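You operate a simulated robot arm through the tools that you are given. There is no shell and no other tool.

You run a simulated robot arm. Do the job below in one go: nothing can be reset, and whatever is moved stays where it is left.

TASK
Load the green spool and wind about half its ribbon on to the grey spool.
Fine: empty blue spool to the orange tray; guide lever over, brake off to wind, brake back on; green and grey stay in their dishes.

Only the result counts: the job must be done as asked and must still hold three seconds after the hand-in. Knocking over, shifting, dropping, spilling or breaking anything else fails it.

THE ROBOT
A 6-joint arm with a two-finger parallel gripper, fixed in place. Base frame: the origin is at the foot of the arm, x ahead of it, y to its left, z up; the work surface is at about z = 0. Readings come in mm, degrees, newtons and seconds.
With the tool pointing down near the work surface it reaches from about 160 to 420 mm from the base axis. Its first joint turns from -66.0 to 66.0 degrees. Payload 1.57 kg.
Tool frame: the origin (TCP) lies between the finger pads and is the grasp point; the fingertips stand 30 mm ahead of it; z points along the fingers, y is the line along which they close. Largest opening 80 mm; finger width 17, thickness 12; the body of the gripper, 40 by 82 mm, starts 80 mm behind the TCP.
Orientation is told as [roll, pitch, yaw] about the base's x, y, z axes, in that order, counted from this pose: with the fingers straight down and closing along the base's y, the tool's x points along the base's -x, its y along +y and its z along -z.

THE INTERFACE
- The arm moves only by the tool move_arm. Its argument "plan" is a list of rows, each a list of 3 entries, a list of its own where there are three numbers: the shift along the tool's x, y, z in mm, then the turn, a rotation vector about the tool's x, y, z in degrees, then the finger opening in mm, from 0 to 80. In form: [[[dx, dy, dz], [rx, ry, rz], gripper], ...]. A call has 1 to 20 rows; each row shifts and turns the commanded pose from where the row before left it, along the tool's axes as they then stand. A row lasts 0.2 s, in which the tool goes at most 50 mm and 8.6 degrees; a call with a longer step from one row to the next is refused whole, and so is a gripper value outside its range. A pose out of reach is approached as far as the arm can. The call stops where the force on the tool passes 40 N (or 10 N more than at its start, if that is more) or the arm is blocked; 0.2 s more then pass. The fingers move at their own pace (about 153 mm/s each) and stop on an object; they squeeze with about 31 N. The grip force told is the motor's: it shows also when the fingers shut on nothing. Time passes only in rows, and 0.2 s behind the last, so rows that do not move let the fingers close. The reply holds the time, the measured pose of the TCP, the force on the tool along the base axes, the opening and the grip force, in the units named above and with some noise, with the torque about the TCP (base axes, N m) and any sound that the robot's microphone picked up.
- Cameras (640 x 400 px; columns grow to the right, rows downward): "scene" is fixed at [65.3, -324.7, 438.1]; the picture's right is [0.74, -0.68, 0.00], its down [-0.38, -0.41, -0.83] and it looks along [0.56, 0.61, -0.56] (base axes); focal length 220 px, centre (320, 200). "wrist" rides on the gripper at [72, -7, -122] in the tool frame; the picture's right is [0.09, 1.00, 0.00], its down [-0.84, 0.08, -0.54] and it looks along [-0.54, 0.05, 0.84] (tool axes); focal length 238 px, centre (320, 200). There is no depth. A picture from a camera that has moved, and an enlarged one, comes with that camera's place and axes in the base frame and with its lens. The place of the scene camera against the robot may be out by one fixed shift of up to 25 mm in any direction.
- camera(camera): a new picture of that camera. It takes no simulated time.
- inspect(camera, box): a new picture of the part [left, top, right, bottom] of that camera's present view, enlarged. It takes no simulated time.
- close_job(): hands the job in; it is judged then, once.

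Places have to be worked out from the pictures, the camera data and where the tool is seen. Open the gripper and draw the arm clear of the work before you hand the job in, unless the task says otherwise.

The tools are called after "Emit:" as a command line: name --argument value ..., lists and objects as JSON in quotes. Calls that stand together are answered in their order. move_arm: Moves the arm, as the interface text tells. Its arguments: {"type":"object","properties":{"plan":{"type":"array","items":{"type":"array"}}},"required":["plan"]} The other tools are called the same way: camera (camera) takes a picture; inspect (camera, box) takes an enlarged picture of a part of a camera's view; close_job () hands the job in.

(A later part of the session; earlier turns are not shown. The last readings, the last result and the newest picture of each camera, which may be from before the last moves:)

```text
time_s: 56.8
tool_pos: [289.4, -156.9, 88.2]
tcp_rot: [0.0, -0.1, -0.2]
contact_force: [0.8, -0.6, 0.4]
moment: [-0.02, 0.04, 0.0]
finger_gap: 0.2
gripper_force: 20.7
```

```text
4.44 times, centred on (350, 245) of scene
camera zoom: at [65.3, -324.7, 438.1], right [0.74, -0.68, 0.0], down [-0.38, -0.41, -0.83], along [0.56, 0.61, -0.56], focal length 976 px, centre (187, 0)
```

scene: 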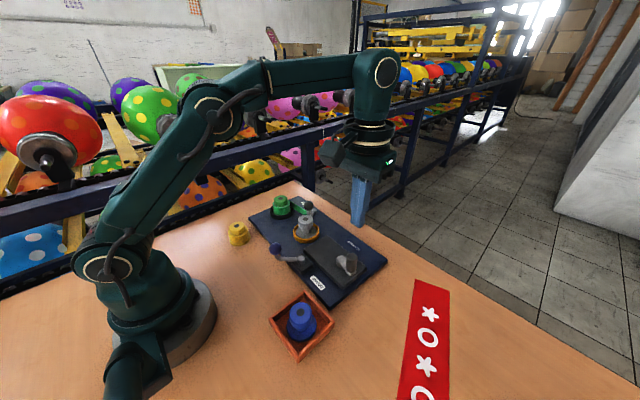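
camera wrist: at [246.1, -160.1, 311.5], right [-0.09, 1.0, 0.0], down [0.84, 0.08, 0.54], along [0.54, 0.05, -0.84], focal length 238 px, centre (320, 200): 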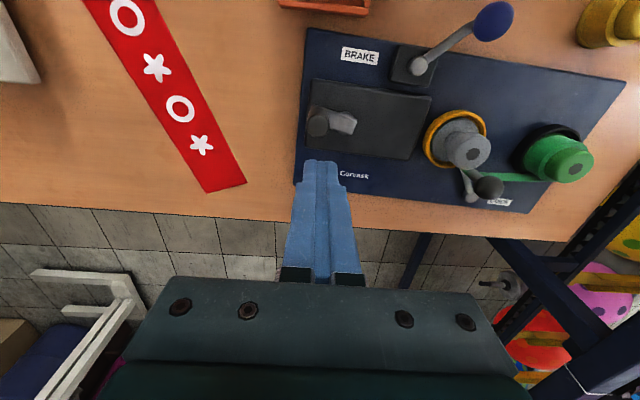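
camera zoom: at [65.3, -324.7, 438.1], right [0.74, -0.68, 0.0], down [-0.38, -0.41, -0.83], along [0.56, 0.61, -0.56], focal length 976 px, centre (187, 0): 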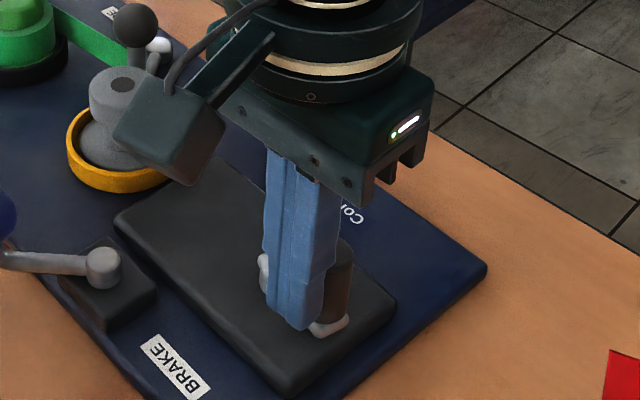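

The fingers are just short of the handle on its near side. I push in 2 mm steps.

Emit:
move_arm --plan '[[[-2, 0, 0], [0, 0, 0], 0], [[-2, 0, 0], [0, 0, 0], 0], [[0, 0, 0], [0, 0, 0], 0]]'

Emit:
move_arm --plan '[[[-2, 0, 0], [0, 0, 0], 0], [[0, 0, 0], [0, 0, 0], 0]]'

Emit:
inspect --camera "scene" --box '[300, 200, 400, 290]'

```text
time_s: 57.6
tool_pos: [294.1, -156.3, 88.3]
tcp_rot: [0.1, -0.2, -0.1]
contact_force: [-0.1, 1.3, -0.3]
moment: [0.02, 0.0, 0.0]
finger_gap: 0.1
gripper_force: 21.3
```

```text
time_s: 58.2
tool_pos: [295.5, -156.4, 88.3]
tcp_rot: [-0.1, -0.2, -0.1]
contact_force: [0.1, -0.6, -0.3]
moment: [-0.01, -0.04, -0.02]
finger_gap: 0.1
gripper_force: 21.2
```

```text
4.44 times, centred on (350, 245) of scene
camera zoom: at [65.3, -324.7, 438.1], right [0.74, -0.68, 0.0], down [-0.38, -0.41, -0.83], along [0.56, 0.61, -0.56], focal length 976 px, centre (187, 0)
```

zoom: 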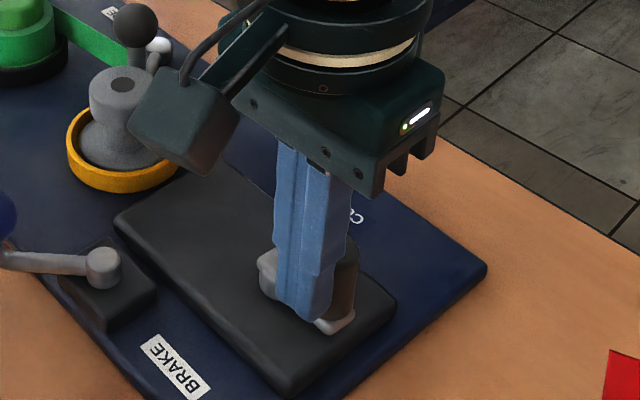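

No force and the board didn't move while the handle has been pushed. I continue with small steps along the circle.

Emit:
move_arm --plan '[[[-3, 0, 0], [0, 0, 0], 0], [[-3, 0, 0], [0, 0, 0], 0], [[0, 0, 0], [0, 0, 0], 0]]'

Emit:
move_arm --plan '[[[-2, 0, 0], [0, 0, 0], 0], [[0, 0, 0], [0, 0, 0], 0]]'

Emit:
inspect --camera "scene" --box '[300, 200, 400, 290]'

Emit:
inspect --camera "wrist" --box '[220, 60, 420, 220]'

```text
time_s: 59.0
tool_pos: [301.9, -156.9, 89.2]
tcp_rot: [-0.2, -0.2, 0.0]
contact_force: [-0.1, -0.9, 0.5]
moment: [0.03, -0.05, -0.02]
finger_gap: 0.2
gripper_force: 21.1
```

```text
time_s: 59.6
tool_pos: [304.3, -156.6, 89.4]
tcp_rot: [0.1, -0.2, -0.1]
contact_force: [0.6, 0.3, 0.3]
moment: [-0.05, -0.02, 0.01]
finger_gap: 0.4
gripper_force: 21.3
```

```text
4.44 times, centred on (350, 245) of scene
camera zoom: at [65.3, -324.7, 438.1], right [0.74, -0.68, 0.0], down [-0.38, -0.41, -0.83], along [0.56, 0.61, -0.56], focal length 976 px, centre (187, 0)
```

zoom: 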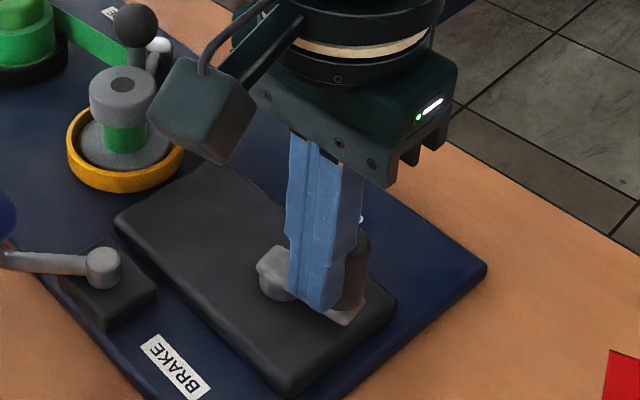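

```text
2.50 times, centred on (320, 140) of wrist
camera zoom: at [230.8, -162.7, 209.9], right [-0.09, 1.0, 0.0], down [0.84, 0.08, 0.54], along [0.54, 0.05, -0.84], focal length 596 px, centre (320, 350)
```

zoom: 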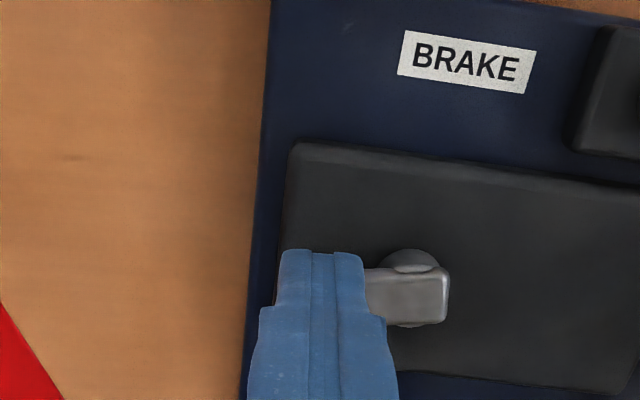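

Ribbon has appeared on grey's core, with almost no force: counter-clockwise is right and the brake is off. I continue round in measured steps, watching the ribbon amounts.

Emit:
move_arm --plan '[[[-7.1, -0.8, 0], [0, 0, 0], 0], [[-8.4, -0.4, 0], [0, 0, 0], 0], [[-8.3, 1.9, 0], [0, 0, 0], 0], [[-7.5, 3.9, 0], [0, 0, 0], 0], [[0, 0, 0], [0, 0, 0], 0]]'

Emit:
inspect --camera "scene" --box '[250, 180, 400, 290]'

Emit:
inspect --camera "wrist" --box '[220, 60, 420, 220]'

```text
time_s: 60.8
tool_pos: [333.9, -152.3, 87.5]
tcp_rot: [-0.1, -0.2, -0.1]
contact_force: [-0.3, 0.5, -0.5]
moment: [0.01, 0.03, 0.0]
finger_gap: 0.0
gripper_force: 21.0
```

```text
3.64 times, centred on (325, 235) of scene
camera zoom: at [65.3, -324.7, 438.1], right [0.74, -0.68, 0.0], down [-0.38, -0.41, -0.83], along [0.56, 0.61, -0.56], focal length 798 px, centre (302, 73)
```

zoom: 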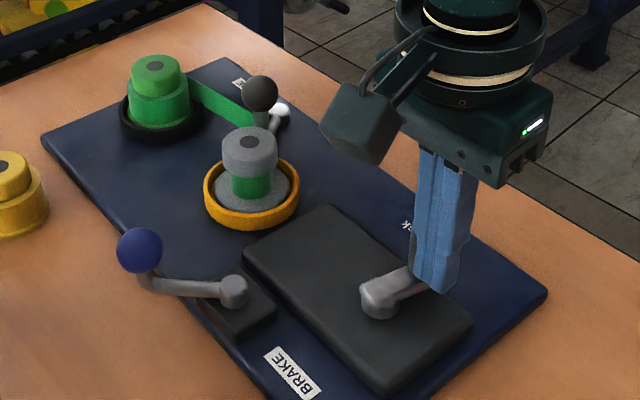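

```text
2.50 times, centred on (320, 140) of wrist
camera zoom: at [261.1, -158.4, 210.7], right [-0.09, 1.0, 0.0], down [0.84, 0.08, 0.54], along [0.54, 0.05, -0.84], focal length 596 px, centre (320, 350)
```

zoom: 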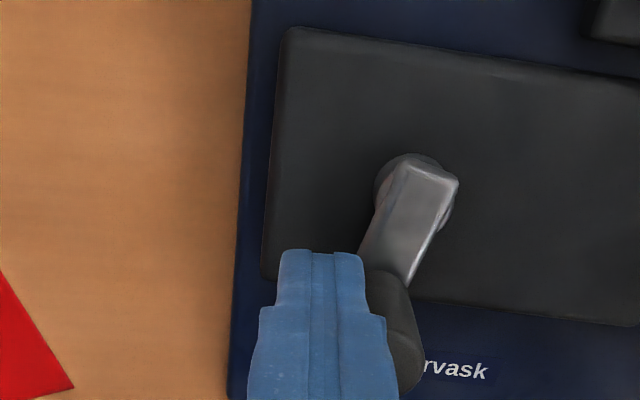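

Smooth, no force, board still. I continue the circle another 60° of peg travel, then more.

Emit:
move_arm --plan '[[[-8, 6, 0], [0, 0, 0], 0], [[-4.6, 7.2, 0], [0, 0, 0], 0], [[-2.5, 8.1, 0], [0, 0, 0], 0], [[-0.4, 8.4, 0], [0, 0, 0], 0], [[0, 0, 0], [0, 0, 0], 0]]'

Emit:
inspect --camera "wrist" --box '[220, 60, 420, 220]'

Emit:
inspect --camera "scene" --box '[250, 180, 400, 290]'

```text
time_s: 62.0
tool_pos: [350.1, -122.5, 89.8]
tcp_rot: [0.0, -0.2, -0.1]
contact_force: [-0.6, 0.1, 0.0]
moment: [0.01, 0.03, 0.0]
finger_gap: 0.0
gripper_force: 21.0
```

```text
2.50 times, centred on (320, 140) of wrist
camera zoom: at [277.3, -128.4, 211.2], right [-0.09, 1.0, 0.0], down [0.84, 0.08, 0.54], along [0.54, 0.05, -0.84], focal length 596 px, centre (320, 350)
```

zoom: 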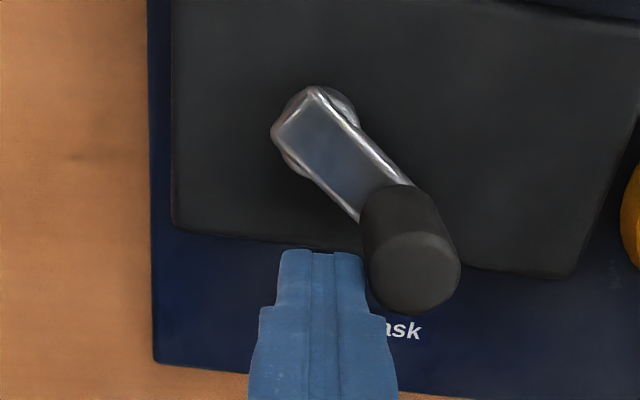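

```text
3.64 times, centred on (325, 235) of scene
camera zoom: at [65.3, -324.7, 438.1], right [0.74, -0.68, 0.0], down [-0.38, -0.41, -0.83], along [0.56, 0.61, -0.56], focal length 798 px, centre (302, 73)
```

zoom: 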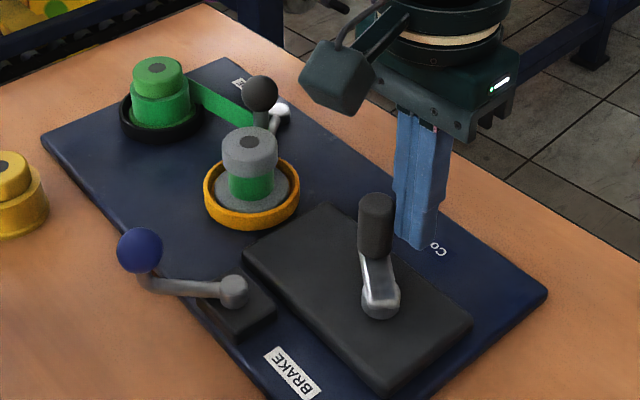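

Winding goes well. I continue the peg around another half turn.

Emit:
move_arm --plan '[[[2.6, 8.2, 0], [0, 0, 0], 0], [[3.9, 7.5, 0], [0, 0, 0], 0], [[5.7, 6.3, 0], [0, 0, 0], 0], [[7.2, 4.6, 0], [0, 0, 0], 0], [[8.1, 2.5, 0], [0, 0, 0], 0], [[8.4, 0.4, 0], [0, 0, 0], 0], [[8.3, -1.9, 0], [0, 0, 0], 0], [[7.5, -3.9, 0], [0, 0, 0], 0], [[6.3, -5.7, 0], [0, 0, 0], 0], [[0, 0, 0], [0, 0, 0], 0]]'

Emit:
inspect --camera "wrist" --box '[220, 60, 420, 220]'

Emit:
inspect --camera "scene" --box '[250, 180, 400, 290]'

```text
time_s: 64.2
tool_pos: [291.8, -105.5, 88.3]
tcp_rot: [-0.1, -0.1, -0.1]
contact_force: [-0.4, 0.6, 0.2]
moment: [0.0, -0.02, 0.0]
finger_gap: 0.0
gripper_force: 21.2
```

```text
2.50 times, centred on (320, 140) of wrist
camera zoom: at [218.5, -111.2, 210.1], right [-0.09, 1.0, 0.0], down [0.84, 0.08, 0.54], along [0.54, 0.05, -0.84], focal length 596 px, centre (320, 350)
```

zoom: 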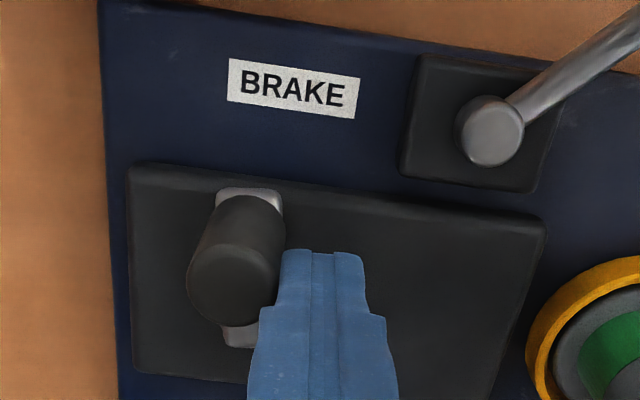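

```text
3.64 times, centred on (325, 235) of scene
camera zoom: at [65.3, -324.7, 438.1], right [0.74, -0.68, 0.0], down [-0.38, -0.41, -0.83], along [0.56, 0.61, -0.56], focal length 798 px, centre (302, 73)
```

zoom: 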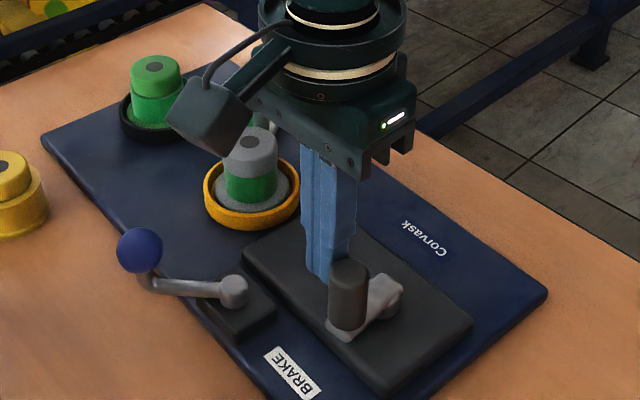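

About 3/4 turn done, and grey is visibly filling. I zoom in on both spools to measure the ribbon diameters.

Emit:
inspect --camera "scene" --box '[280, 190, 310, 220]'

Emit:
inspect --camera "scene" --box '[300, 205, 340, 245]'

```text
13.33 times, centred on (295, 205) of scene
camera zoom: at [65.3, -324.7, 438.1], right [0.74, -0.68, 0.0], down [-0.38, -0.41, -0.83], along [0.56, 0.61, -0.56], focal length 2927 px, centre (653, 133)
```

zoom: 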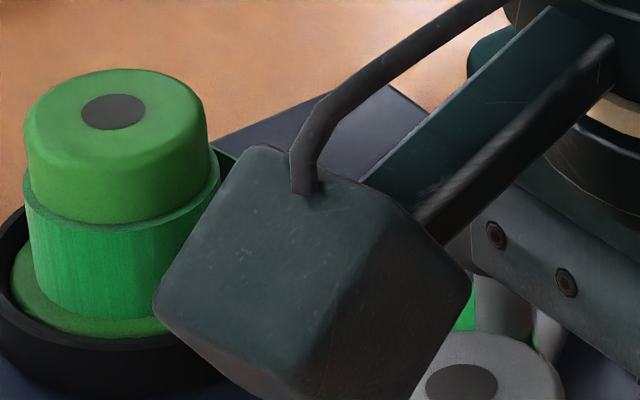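

```text
10.00 times, centred on (320, 225) of scene
camera zoom: at [65.3, -324.7, 438.1], right [0.74, -0.68, 0.0], down [-0.38, -0.41, -0.83], along [0.56, 0.61, -0.56], focal length 2195 px, centre (320, -50)
```

zoom: 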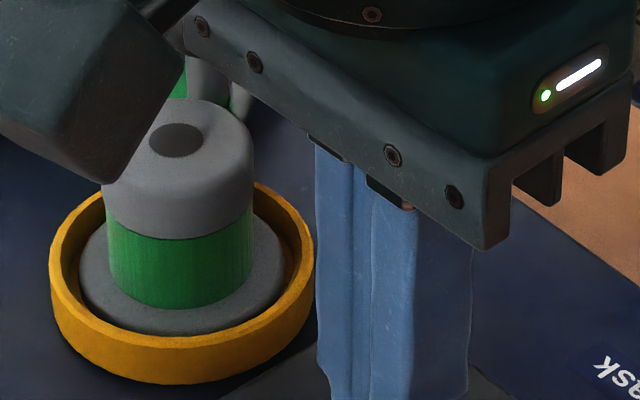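

Using the 38.5 mm caps as scale, green ribbon is about 41 mm (from 50.4 full, core 25) and grey about 37.5 mm. That is roughly 42–45 % wound. I push about 30° more and re-measure.

Emit:
move_arm --plan '[[[4.7, -7.2, 0], [0, 0, 0], 0], [[2.3, -8.2, 0], [0, 0, 0], 0], [[0, 0, 0], [0, 0, 0], 0]]'

Emit:
inspect --camera "wrist" --box '[220, 60, 420, 220]'

Emit:
inspect --camera "scene" --box '[280, 190, 310, 220]'

Emit:
inspect --camera "scene" --box '[300, 205, 340, 245]'

```text
time_s: 65.0
tool_pos: [284.9, -121.0, 88.5]
tcp_rot: [-0.1, -0.2, 0.0]
contact_force: [-0.8, -1.4, -0.3]
moment: [0.01, -0.02, 0.01]
finger_gap: 0.0
gripper_force: 21.4
```

```text
2.50 times, centred on (320, 140) of wrist
camera zoom: at [212.2, -126.7, 210.1], right [-0.09, 1.0, 0.0], down [0.84, 0.08, 0.54], along [0.54, 0.05, -0.84], focal length 596 px, centre (320, 350)
```

zoom: 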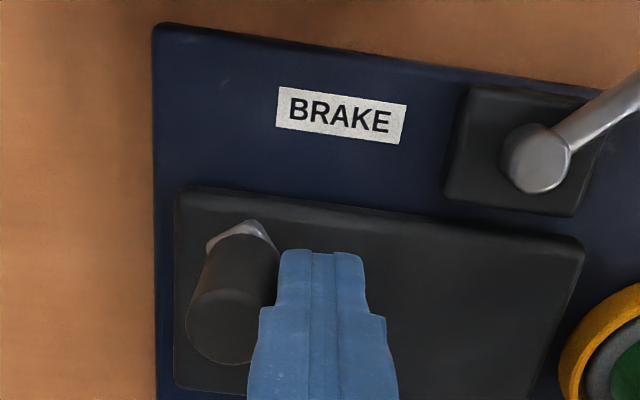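

```text
13.33 times, centred on (295, 205) of scene
camera zoom: at [65.3, -324.7, 438.1], right [0.74, -0.68, 0.0], down [-0.38, -0.41, -0.83], along [0.56, 0.61, -0.56], focal length 2927 px, centre (653, 133)
```

zoom: 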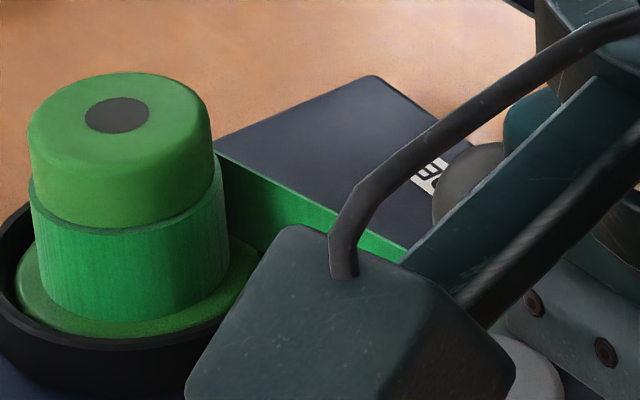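

```text
10.00 times, centred on (320, 225) of scene
camera zoom: at [65.3, -324.7, 438.1], right [0.74, -0.68, 0.0], down [-0.38, -0.41, -0.83], along [0.56, 0.61, -0.56], focal length 2195 px, centre (320, -50)
```

zoom: 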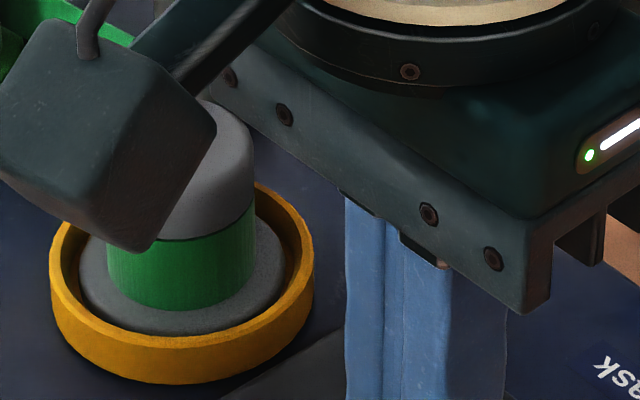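

Now green is about 40.6 mm and grey about 39.0 mm (roughly 46 % wound); equal would be half. I push another ~17°.

Emit:
move_arm --plan '[[[0.3, -4.5, 0], [0, 0, 0], 0], [[-0.3, -4.5, 0], [0, 0, 0], 0], [[0, 0, 0], [0, 0, 0], 0]]'

Emit:
inspect --camera "scene" --box '[280, 190, 310, 220]'

Emit:
inspect --camera "scene" --box '[300, 205, 340, 245]'

```text
time_s: 65.8
tool_pos: [285.6, -130.6, 87.6]
tcp_rot: [0.1, -0.1, -0.1]
contact_force: [-0.4, 0.6, -0.5]
moment: [0.04, 0.0, 0.01]
finger_gap: 0.0
gripper_force: 21.0
```

```text
13.33 times, centred on (295, 205) of scene
camera zoom: at [65.3, -324.7, 438.1], right [0.74, -0.68, 0.0], down [-0.38, -0.41, -0.83], along [0.56, 0.61, -0.56], focal length 2927 px, centre (653, 133)
```

zoom: 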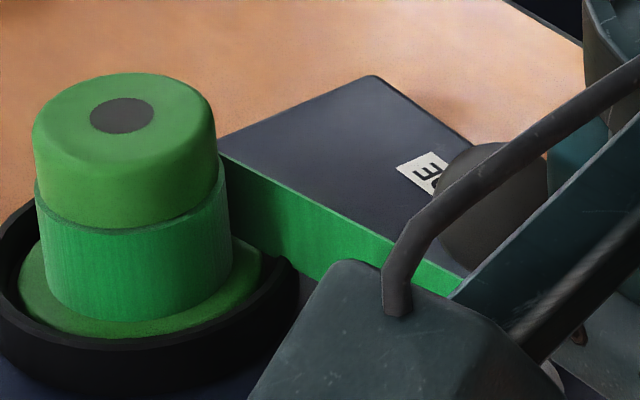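

```text
10.00 times, centred on (320, 225) of scene
camera zoom: at [65.3, -324.7, 438.1], right [0.74, -0.68, 0.0], down [-0.38, -0.41, -0.83], along [0.56, 0.61, -0.56], focal length 2195 px, centre (320, -50)
```

zoom: 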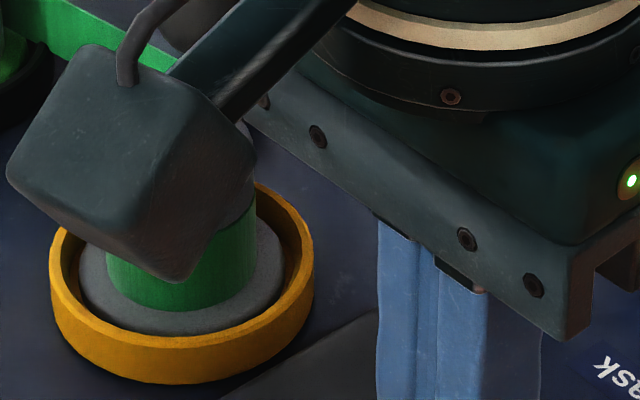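

I back the fingers off the handle, lift and move away to get an unobstructed measurement of both spools.

Emit:
move_arm --plan '[[[0, 4, 0], [0, 0, 0], 0], [[0, 0, -30], [0, 0, 0], 0], [[0, 0, -40], [0, 0, 0], 0], [[40, 0, -30], [0, 0, 0], 0], [[40, 0, 0], [0, 0, 0], 0], [[0, 0, 0], [0, 0, 0], 0]]'

Emit:
inspect --camera "scene" --box '[275, 185, 335, 235]'

Emit:
inspect --camera "scene" --box '[230, 170, 390, 290]'

Emit:
camera --camera "wrist"

```text
time_s: 67.2
tool_pos: [201.7, -122.9, 189.0]
tcp_rot: [-0.1, -0.2, -0.1]
contact_force: [0.9, 0.6, -0.7]
moment: [0.02, 0.0, -0.03]
finger_gap: 0.0
gripper_force: 21.5
```

```text
8.00 times, centred on (305, 210) of scene
camera zoom: at [65.3, -324.7, 438.1], right [0.74, -0.68, 0.0], down [-0.38, -0.41, -0.83], along [0.56, 0.61, -0.56], focal length 1756 px, centre (440, 120)
```

zoom: 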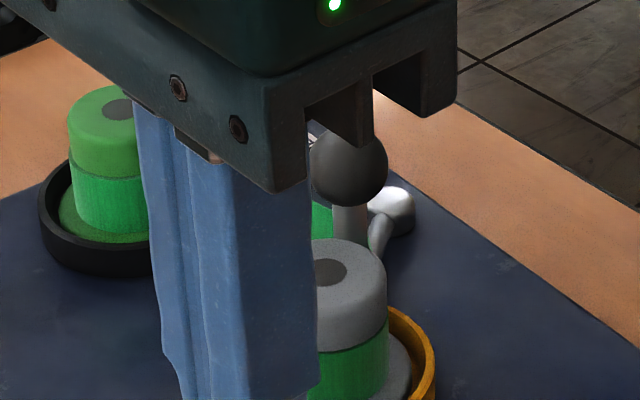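

```text
3.33 times, centred on (310, 230) of scene
camera zoom: at [65.3, -324.7, 438.1], right [0.74, -0.68, 0.0], down [-0.38, -0.41, -0.83], along [0.56, 0.61, -0.56], focal length 732 px, centre (353, 100)
```

zoom: 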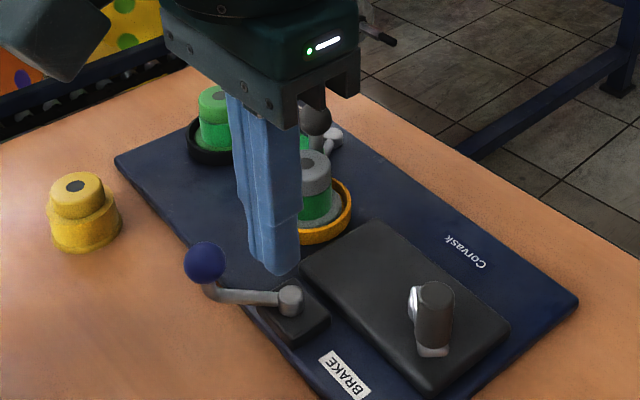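

```text
taken
camera wrist: at [129.6, -129.9, 310.0], right [-0.09, 1.0, 0.0], down [0.84, 0.08, 0.54], along [0.54, 0.05, -0.84], focal length 238 px, centre (320, 200)
```

wrist: 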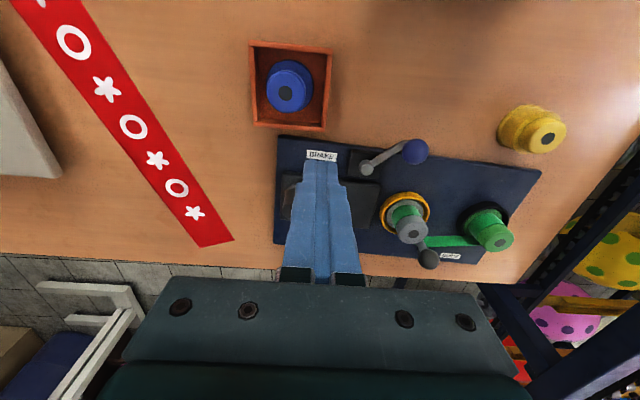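

The arm still blocks the view, so I swing it toward +y, out of the camera's line.

Emit:
move_arm --plan '[[[0, 40, 0], [0, 0, 0], 0], [[0, 42, 0], [0, 0, 0], 0], [[0, 42, 0], [0, 0, 0], 0], [[0, 20, 0], [0, 0, 0], 0], [[0, 0, 0], [0, 0, 0], 0]]'

Emit:
inspect --camera "scene" --box '[275, 185, 335, 235]'

Emit:
inspect --camera "wrist" --box '[260, 80, 480, 240]'

```text
time_s: 68.4
tool_pos: [204.5, 18.8, 189.7]
tcp_rot: [-0.2, -0.2, -0.1]
contact_force: [0.1, 0.7, -0.4]
moment: [0.03, -0.02, 0.03]
finger_gap: 0.0
gripper_force: 21.5
```

```text
8.00 times, centred on (305, 210) of scene
camera zoom: at [65.3, -324.7, 438.1], right [0.74, -0.68, 0.0], down [-0.38, -0.41, -0.83], along [0.56, 0.61, -0.56], focal length 1756 px, centre (440, 120)
```

zoom: 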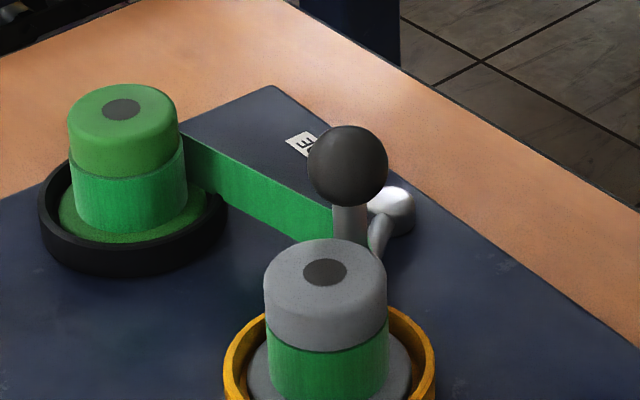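

```text
2.50 times, centred on (370, 160) of wrist
camera zoom: at [131.9, 13.1, 310.0], right [-0.09, 1.0, 0.0], down [0.84, 0.08, 0.54], along [0.54, 0.05, -0.84], focal length 596 px, centre (195, 300)
```

zoom: 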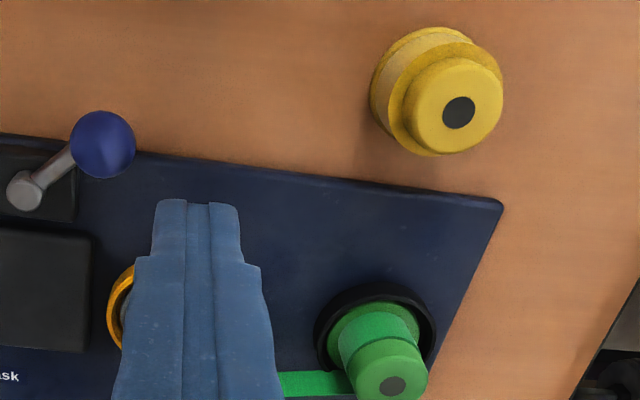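

Unobstructed now; I zoom tightly on each spool for a better measure.

Emit:
inspect --camera "scene" --box '[279, 192, 305, 218]'

Emit:
inspect --camera "scene" --box '[302, 212, 332, 242]'

```text
15.38 times, centred on (292, 205) of scene
camera zoom: at [65.3, -324.7, 438.1], right [0.74, -0.68, 0.0], down [-0.38, -0.41, -0.83], along [0.56, 0.61, -0.56], focal length 3377 px, centre (751, 123)
```

zoom: 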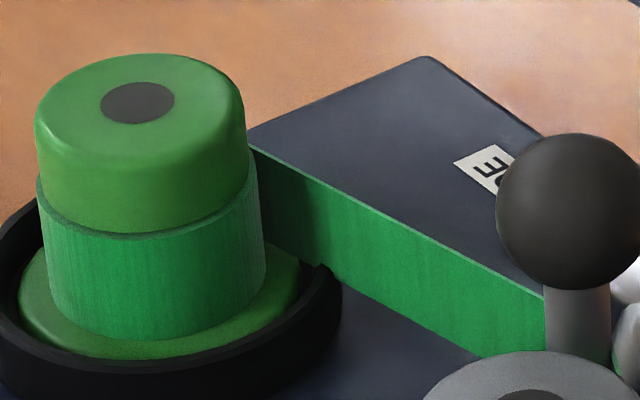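

```text
13.33 times, centred on (317, 227) of scene
camera zoom: at [65.3, -324.7, 438.1], right [0.74, -0.68, 0.0], down [-0.38, -0.41, -0.83], along [0.56, 0.61, -0.56], focal length 2927 px, centre (360, -160)
```

zoom: 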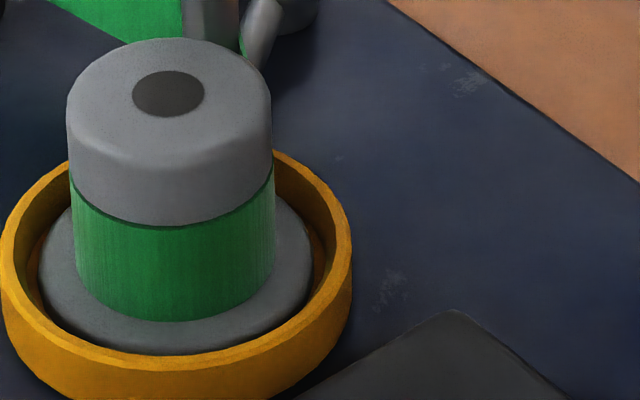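

The measures give about 45–46 % wound after roughly 330° of crank, so a full turn should be half. I return behind the handle and push the last ~30° so the crank is back at its starting angle.

Emit:
move_arm --plan '[[[-20, -36, 0], [0, 0, 0], 0], [[-20, -36, 0], [0, 0, 0], 0], [[-20, -36, 0], [0, 0, 0], 0], [[-20.5, -36.5, 0], [0, 0, 0], 0], [[0, 0, 40], [0, 0, 0], 0], [[0, 0, 20], [0, 0, 0], 0], [[0, 0, 0], [0, 0, 0], 0]]'

Emit:
inspect --camera "wrist" --box '[220, 60, 420, 220]'

```text
time_s: 70.0
tool_pos: [287.3, -126.2, 125.8]
tcp_rot: [0.0, -0.1, -0.1]
contact_force: [-0.1, 0.1, 0.4]
moment: [0.0, -0.02, -0.01]
finger_gap: 0.0
gripper_force: 21.1
```

```text
2.50 times, centred on (320, 140) of wrist
camera zoom: at [213.7, -131.7, 247.4], right [-0.09, 1.0, 0.0], down [0.84, 0.08, 0.54], along [0.54, 0.05, -0.84], focal length 596 px, centre (320, 350)
```

zoom: 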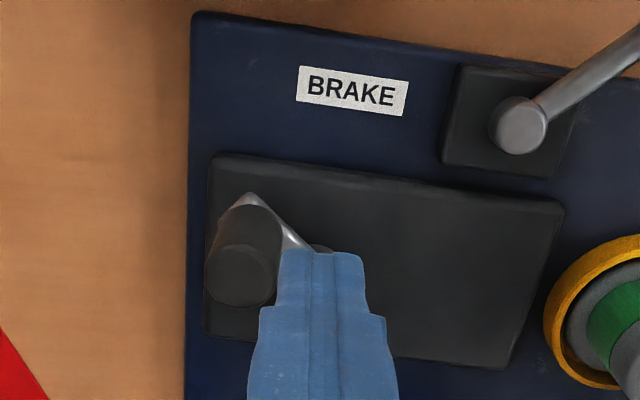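

The handle is at about (295.5, −151), i.e. around 36° short of a full turn. I descend slightly further back and push along the arc.

Emit:
move_arm --plan '[[[1, 4, 15], [0, 0, 0], 0], [[0, 0, 22.5], [0, 0, 0], 0], [[0, -5, 0], [0, 0, 0], 0], [[0, -7, 0], [0, 0, 0], 0], [[-2, -6, 0], [0, 0, 0], 0], [[-3.5, -5, 0], [0, 0, 0], 0], [[-3.5, -4, 0], [0, 0, 0], 0], [[0, 0, 0], [0, 0, 0], 0]]'

Emit:
inspect --camera "wrist" --box '[220, 60, 420, 220]'

Emit:
inspect --camera "scene" --box '[230, 170, 390, 290]'

```text
time_s: 71.8
tool_pos: [293.1, -149.7, 90.1]
tcp_rot: [0.0, -0.1, -0.2]
contact_force: [0.5, -0.5, -0.3]
moment: [-0.05, 0.03, 0.01]
finger_gap: 0.0
gripper_force: 21.4
```

```text
2.50 times, centred on (320, 140) of wrist
camera zoom: at [220.1, -155.4, 211.7], right [-0.09, 1.0, 0.0], down [0.84, 0.08, 0.54], along [0.54, 0.05, -0.84], focal length 596 px, centre (320, 350)
```

zoom: 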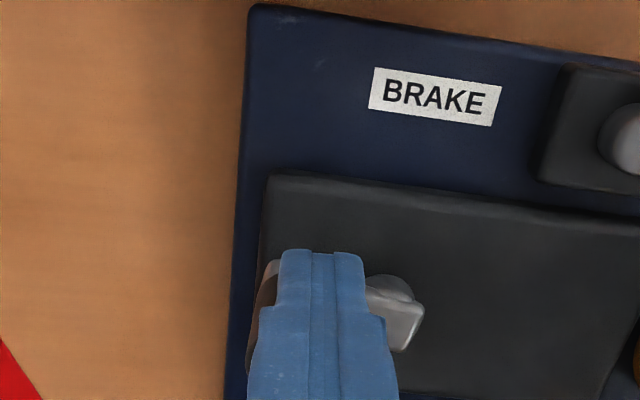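

```text
3.33 times, centred on (310, 230) of scene
camera zoom: at [65.3, -324.7, 438.1], right [0.74, -0.68, 0.0], down [-0.38, -0.41, -0.83], along [0.56, 0.61, -0.56], focal length 732 px, centre (353, 100)
```

zoom: 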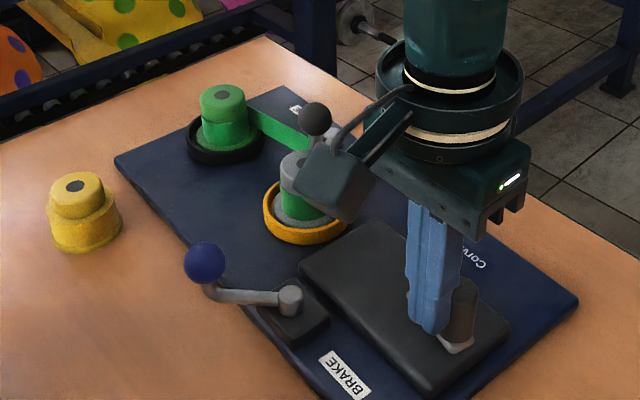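

The crank is nearly at its start angle; just a few degrees left. I nudge 3 mm more and then retreat to measure.

Emit:
move_arm --plan '[[[-3, 0, 0], [0, 0, 0], 0], [[0, 0, 0], [0, 0, 0], 0], [[4, 0, 0], [0, 0, 0], 0], [[0, 0, -30], [0, 0, 0], 0], [[0, 0, -40], [0, 0, 0], 0], [[20, 35, -30], [0, 0, 0], 0], [[25, 40, 0], [0, 0, 0], 0], [[25, 40, 0], [0, 0, 0], 0], [[10, 40, 0], [0, 0, 0], 40], [[0, 0, 0], [0, 0, 0], 40]]'

Emit:
inspect --camera "scene" --box '[279, 192, 305, 218]'

Emit:
inspect --camera "scene" --box '[302, 212, 332, 242]'

Emit:
inspect --camera "scene" --box '[230, 170, 390, 290]'

```text
refused: row 6 steps farther than a row can; nothing moved
```

```text
15.38 times, centred on (292, 205) of scene
camera zoom: at [65.3, -324.7, 438.1], right [0.74, -0.68, 0.0], down [-0.38, -0.41, -0.83], along [0.56, 0.61, -0.56], focal length 3377 px, centre (751, 123)
```

zoom: 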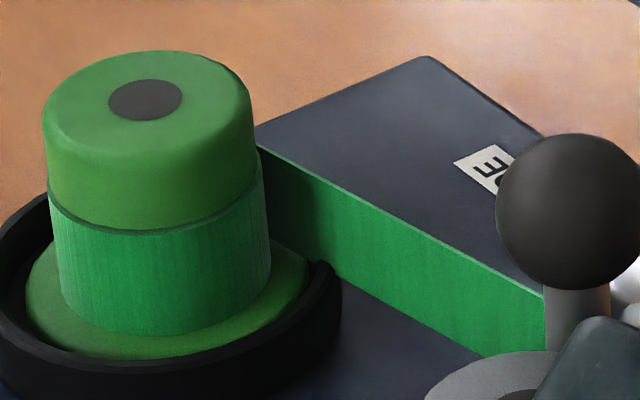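

```text
13.33 times, centred on (317, 227) of scene
camera zoom: at [65.3, -324.7, 438.1], right [0.74, -0.68, 0.0], down [-0.38, -0.41, -0.83], along [0.56, 0.61, -0.56], focal length 2927 px, centre (360, -160)
```

zoom: 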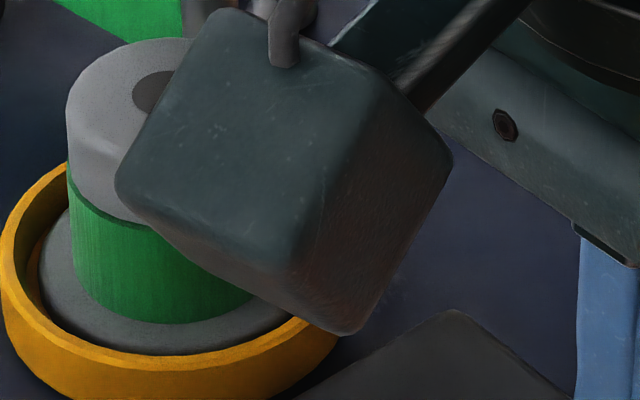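

```text
3.33 times, centred on (310, 230) of scene
camera zoom: at [65.3, -324.7, 438.1], right [0.74, -0.68, 0.0], down [-0.38, -0.41, -0.83], along [0.56, 0.61, -0.56], focal length 732 px, centre (353, 100)
```

zoom: 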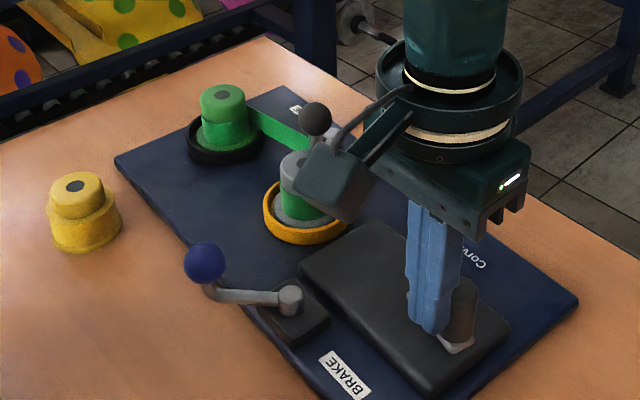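

That call was refused, and green already measures about 39.5 mm, which is half. So I don't push any more; I just back off and retreat.

Emit:
move_arm --plan '[[[4, 0, 0], [0, 0, 0], 0], [[0, 0, -30], [0, 0, 0], 0], [[0, 0, -40], [0, 0, 0], 0], [[10, 30, -20], [0, 0, 0], 0], [[20, 40, 0], [0, 0, 0], 0], [[20, 40, 0], [0, 0, 0], 40], [[10, 30, 0], [0, 0, 0], 40], [[0, 0, 0], [0, 0, 0], 40]]'

Emit:
inspect --camera "scene" --box '[279, 192, 305, 218]'

Emit:
inspect --camera "scene" --box '[302, 212, 332, 242]'

Emit:
inspect --camera "scene" --box '[230, 170, 390, 290]'

Emit:
camera --camera "wrist"

```text
time_s: 73.6
tool_pos: [228.5, -6.2, 179.8]
tcp_rot: [0.1, -0.2, -0.2]
contact_force: [0.1, 0.3, -0.1]
moment: [0.0, -0.01, -0.01]
finger_gap: 39.8
gripper_force: 0.2
```

```text
15.38 times, centred on (292, 205) of scene
camera zoom: at [65.3, -324.7, 438.1], right [0.74, -0.68, 0.0], down [-0.38, -0.41, -0.83], along [0.56, 0.61, -0.56], focal length 3377 px, centre (751, 123)
```

zoom: 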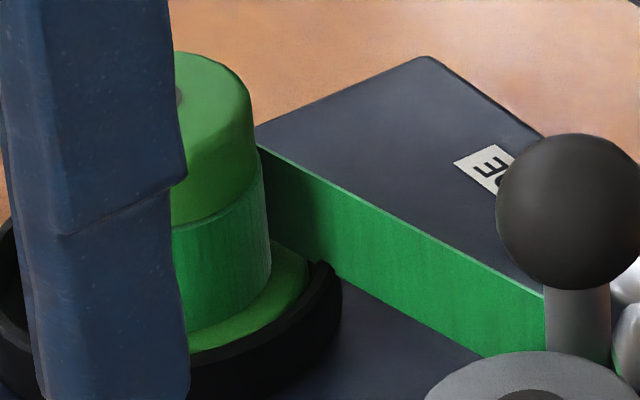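

```text
13.33 times, centred on (317, 227) of scene
camera zoom: at [65.3, -324.7, 438.1], right [0.74, -0.68, 0.0], down [-0.38, -0.41, -0.83], along [0.56, 0.61, -0.56], focal length 2927 px, centre (360, -160)
```

zoom: 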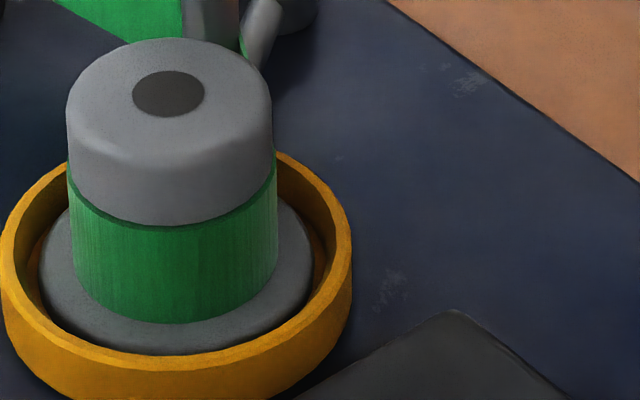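

```text
3.33 times, centred on (310, 230) of scene
camera zoom: at [65.3, -324.7, 438.1], right [0.74, -0.68, 0.0], down [-0.38, -0.41, -0.83], along [0.56, 0.61, -0.56], focal length 732 px, centre (353, 100)
```

zoom: 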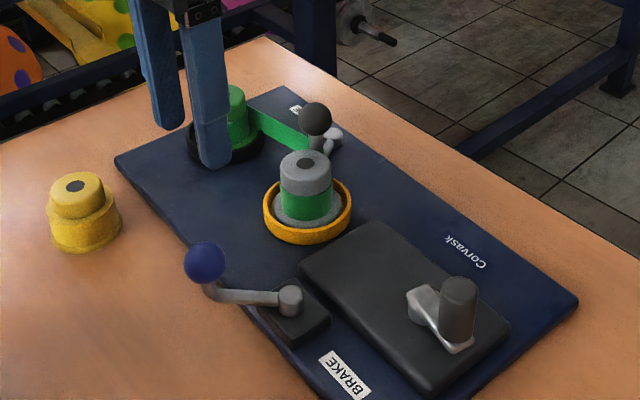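

```text
taken
camera wrist: at [155.8, -12.5, 301.9], right [-0.09, 1.0, 0.0], down [0.84, 0.08, 0.54], along [0.54, 0.05, -0.84], focal length 238 px, centre (320, 200)
```

wrist: 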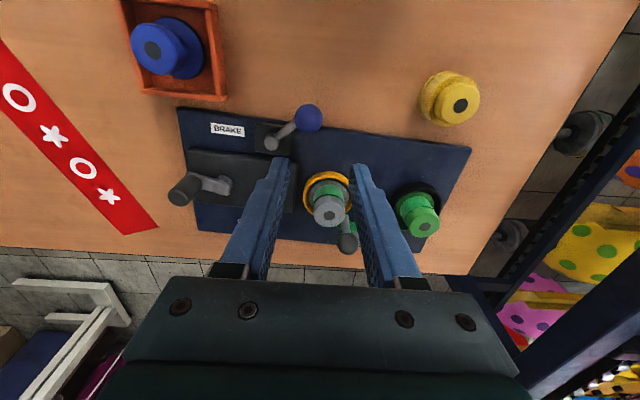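

Grey now measures about 39.0 mm and green about 39.5 mm: half wound. Next, brake back on: the ball is at about (216, −19) with the pivot now at (253, −60). I move above it to check.

Emit:
move_arm --plan '[[[12.5, -13, 20], [0, 0, 0], 40], [[0, 0, 25], [0, 0, 0], 40], [[0, 0, 0], [0, 0, 0], 40]]'

Emit:
inspect --camera "wrist" --box '[240, 80, 400, 220]'

```text
time_s: 74.4
tool_pos: [216.9, -21.4, 136.7]
tcp_rot: [-0.1, -0.2, -0.1]
contact_force: [-0.6, -0.1, 0.5]
moment: [0.0, 0.0, 0.02]
finger_gap: 39.8
gripper_force: 0.1
```

```text
2.86 times, centred on (320, 150) of wrist
camera zoom: at [144.9, -27.3, 258.3], right [-0.09, 1.0, 0.0], down [0.84, 0.08, 0.54], along [0.54, 0.05, -0.84], focal length 681 px, centre (320, 343)
```

zoom: 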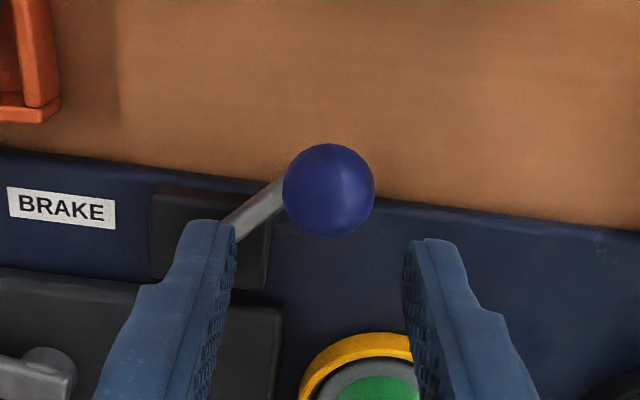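

The ball is just 2 mm left of the tool axis. I straddle it and then sweep it back along its arc toward the original direction.

Emit:
move_arm --plan '[[[0.5, 2.2, 20], [0, 0, 0], 40], [[0, 0, 20], [0, 0, 0], 40], [[0, 0, 15], [0, 0, 0], 40], [[0, 0, 0], [0, 0, 0], 40]]'

Emit:
move_arm --plan '[[[0, -4, 0], [0, 0, 0], 40], [[2, -4, 0], [0, 0, 0], 40], [[3, -4, 0], [0, 0, 0], 40], [[2.5, -4, 0], [0, 0, 0], 40], [[2.5, -4, 0], [0, 0, 0], 40], [[0, 0, 0], [0, 0, 0], 40]]'

Emit:
inspect --camera "wrist" --box '[240, 80, 400, 220]'

Emit:
inspect --camera "scene" --box '[230, 170, 390, 290]'

```text
time_s: 75.4
tool_pos: [216.6, -18.7, 80.4]
tcp_rot: [-0.2, -0.2, -0.1]
contact_force: [0.1, 0.9, 0.9]
moment: [-0.03, -0.02, -0.02]
finger_gap: 39.8
gripper_force: 0.1
```

```text
time_s: 76.8
tool_pos: [205.9, -40.5, 80.0]
tcp_rot: [0.0, -0.2, -0.1]
contact_force: [-0.1, -0.5, 0.0]
moment: [-0.01, -0.02, -0.01]
finger_gap: 40.0
gripper_force: 0.2
```

```text
2.86 times, centred on (320, 150) of wrist
camera zoom: at [134.2, -45.8, 201.8], right [-0.09, 1.0, 0.0], down [0.84, 0.08, 0.54], along [0.54, 0.05, -0.84], focal length 681 px, centre (320, 343)
```

zoom: 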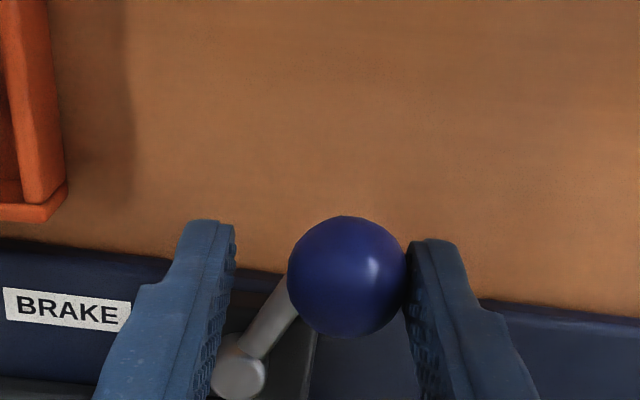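

```text
3.33 times, centred on (310, 230) of scene
camera zoom: at [65.3, -324.7, 438.1], right [0.74, -0.68, 0.0], down [-0.38, -0.41, -0.83], along [0.56, 0.61, -0.56], focal length 732 px, centre (353, 100)
```

zoom: 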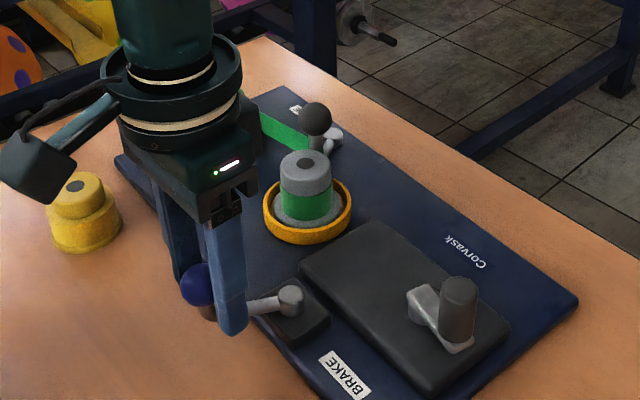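

The lever follows without moving the board. I continue toward its original direction.

Emit:
move_arm --plan '[[[3, -5, 0], [0, 0, 0], 40], [[2, -5, 0], [0, 0, 0], 40], [[1.5, -5, 0], [0, 0, 0], 40], [[0.5, -3, 0], [0, 0, 0], 40], [[0, 0, 0], [0, 0, 0], 40]]'

Emit:
inspect --camera "wrist" --box '[240, 80, 400, 220]'

```text
time_s: 78.0
tool_pos: [199.9, -56.9, 80.5]
tcp_rot: [-0.2, -0.2, 0.0]
contact_force: [0.5, -0.6, -0.8]
moment: [-0.01, 0.03, 0.05]
finger_gap: 40.1
gripper_force: 0.0
```

```text
2.86 times, centred on (320, 150) of wrist
camera zoom: at [127.2, -63.1, 202.1], right [-0.09, 1.0, 0.0], down [0.84, 0.08, 0.54], along [0.54, 0.05, -0.84], focal length 681 px, centre (320, 343)
```

zoom: 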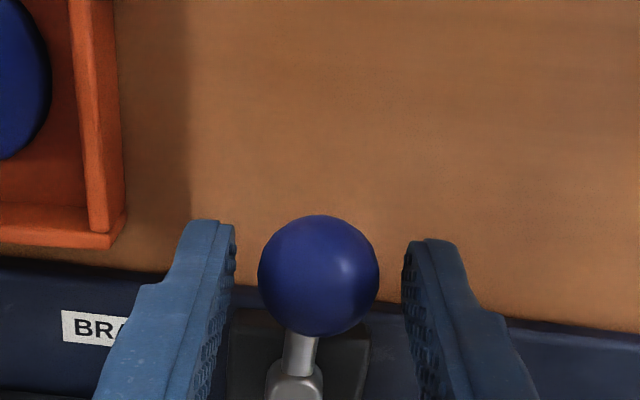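

The lever has snapped ahead to its original position, aligned with its arm. I nudge a few mm more very gently to confirm it is against the stop.

Emit:
move_arm --plan '[[[0, -4, 0], [0, 0, 0], 40], [[0, -3.5, 0], [0, 0, 0], 40], [[0, 0, 0], [0, 0, 0], 40]]'

Emit:
inspect --camera "wrist" --box '[240, 80, 400, 220]'

```text
time_s: 78.8
tool_pos: [200.8, -64.7, 79.7]
tcp_rot: [0.0, -0.2, -0.2]
contact_force: [1.7, 3.3, -0.7]
moment: [0.03, -0.03, -0.03]
finger_gap: 43.0
gripper_force: 1.6
```

```text
2.86 times, centred on (320, 150) of wrist
camera zoom: at [126.8, -71.1, 201.9], right [-0.09, 1.0, 0.0], down [0.84, 0.08, 0.54], along [0.54, 0.05, -0.84], focal length 681 px, centre (320, 343)
```

zoom: 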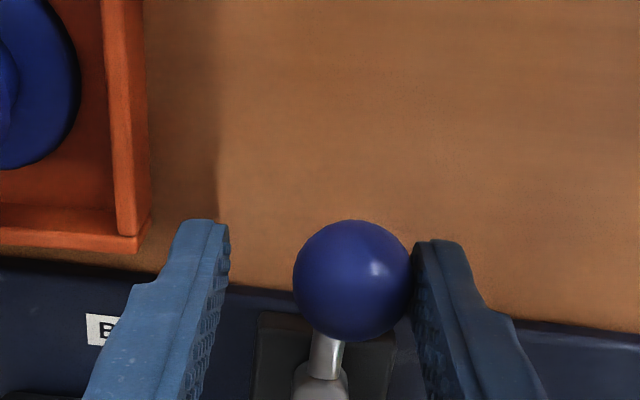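

Brake is back on at its stop (3 N, fingers yielding). I back off and rise, then check the board's displacement against the first picture, because I want to push the board back to where it stood.

Emit:
move_arm --plan '[[[0, 7, 0], [0, 0, 0], 40], [[0, 0.5, -10], [0, 0, 0], 40], [[0, 0, -30], [0, 0, 0], 40], [[0, 0, -40], [0, 0, 0], 40], [[20, 20, -20], [0, 0, 0], 40], [[0, 40, 0], [0, 0, 0], 20], [[0, 30, 0], [0, 0, 0], 0], [[0, 0, 0], [0, 0, 0], 0]]'

Emit:
inspect --camera "scene" --box '[220, 170, 400, 310]'

Emit:
camera --camera "wrist"

```text
time_s: 80.6
tool_pos: [179.3, 33.3, 179.9]
tcp_rot: [0.0, -0.2, -0.2]
contact_force: [0.4, 0.1, 0.4]
moment: [-0.03, 0.0, -0.01]
finger_gap: 0.0
gripper_force: 21.2
```

```text
2.86 times, centred on (310, 240) of scene
camera zoom: at [65.3, -324.7, 438.1], right [0.74, -0.68, 0.0], down [-0.38, -0.41, -0.83], along [0.56, 0.61, -0.56], focal length 627 px, centre (349, 86)
```

zoom: 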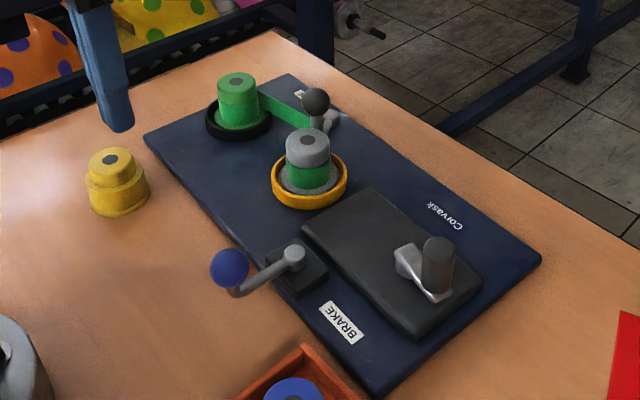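

```text
taken
camera wrist: at [106.1, 28.3, 303.0], right [-0.09, 1.0, 0.0], down [0.84, 0.08, 0.54], along [0.54, 0.05, -0.84], focal length 238 px, centre (320, 200)
```

wrist: 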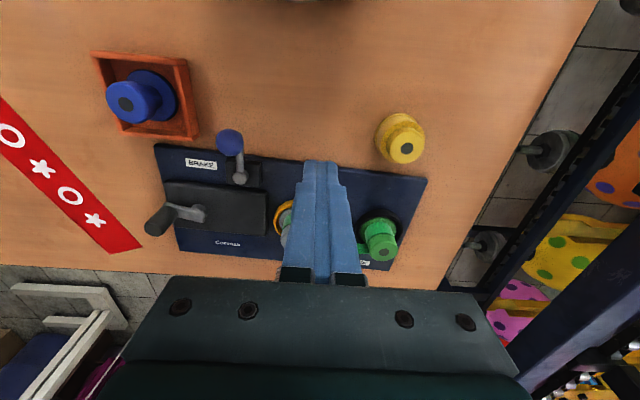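

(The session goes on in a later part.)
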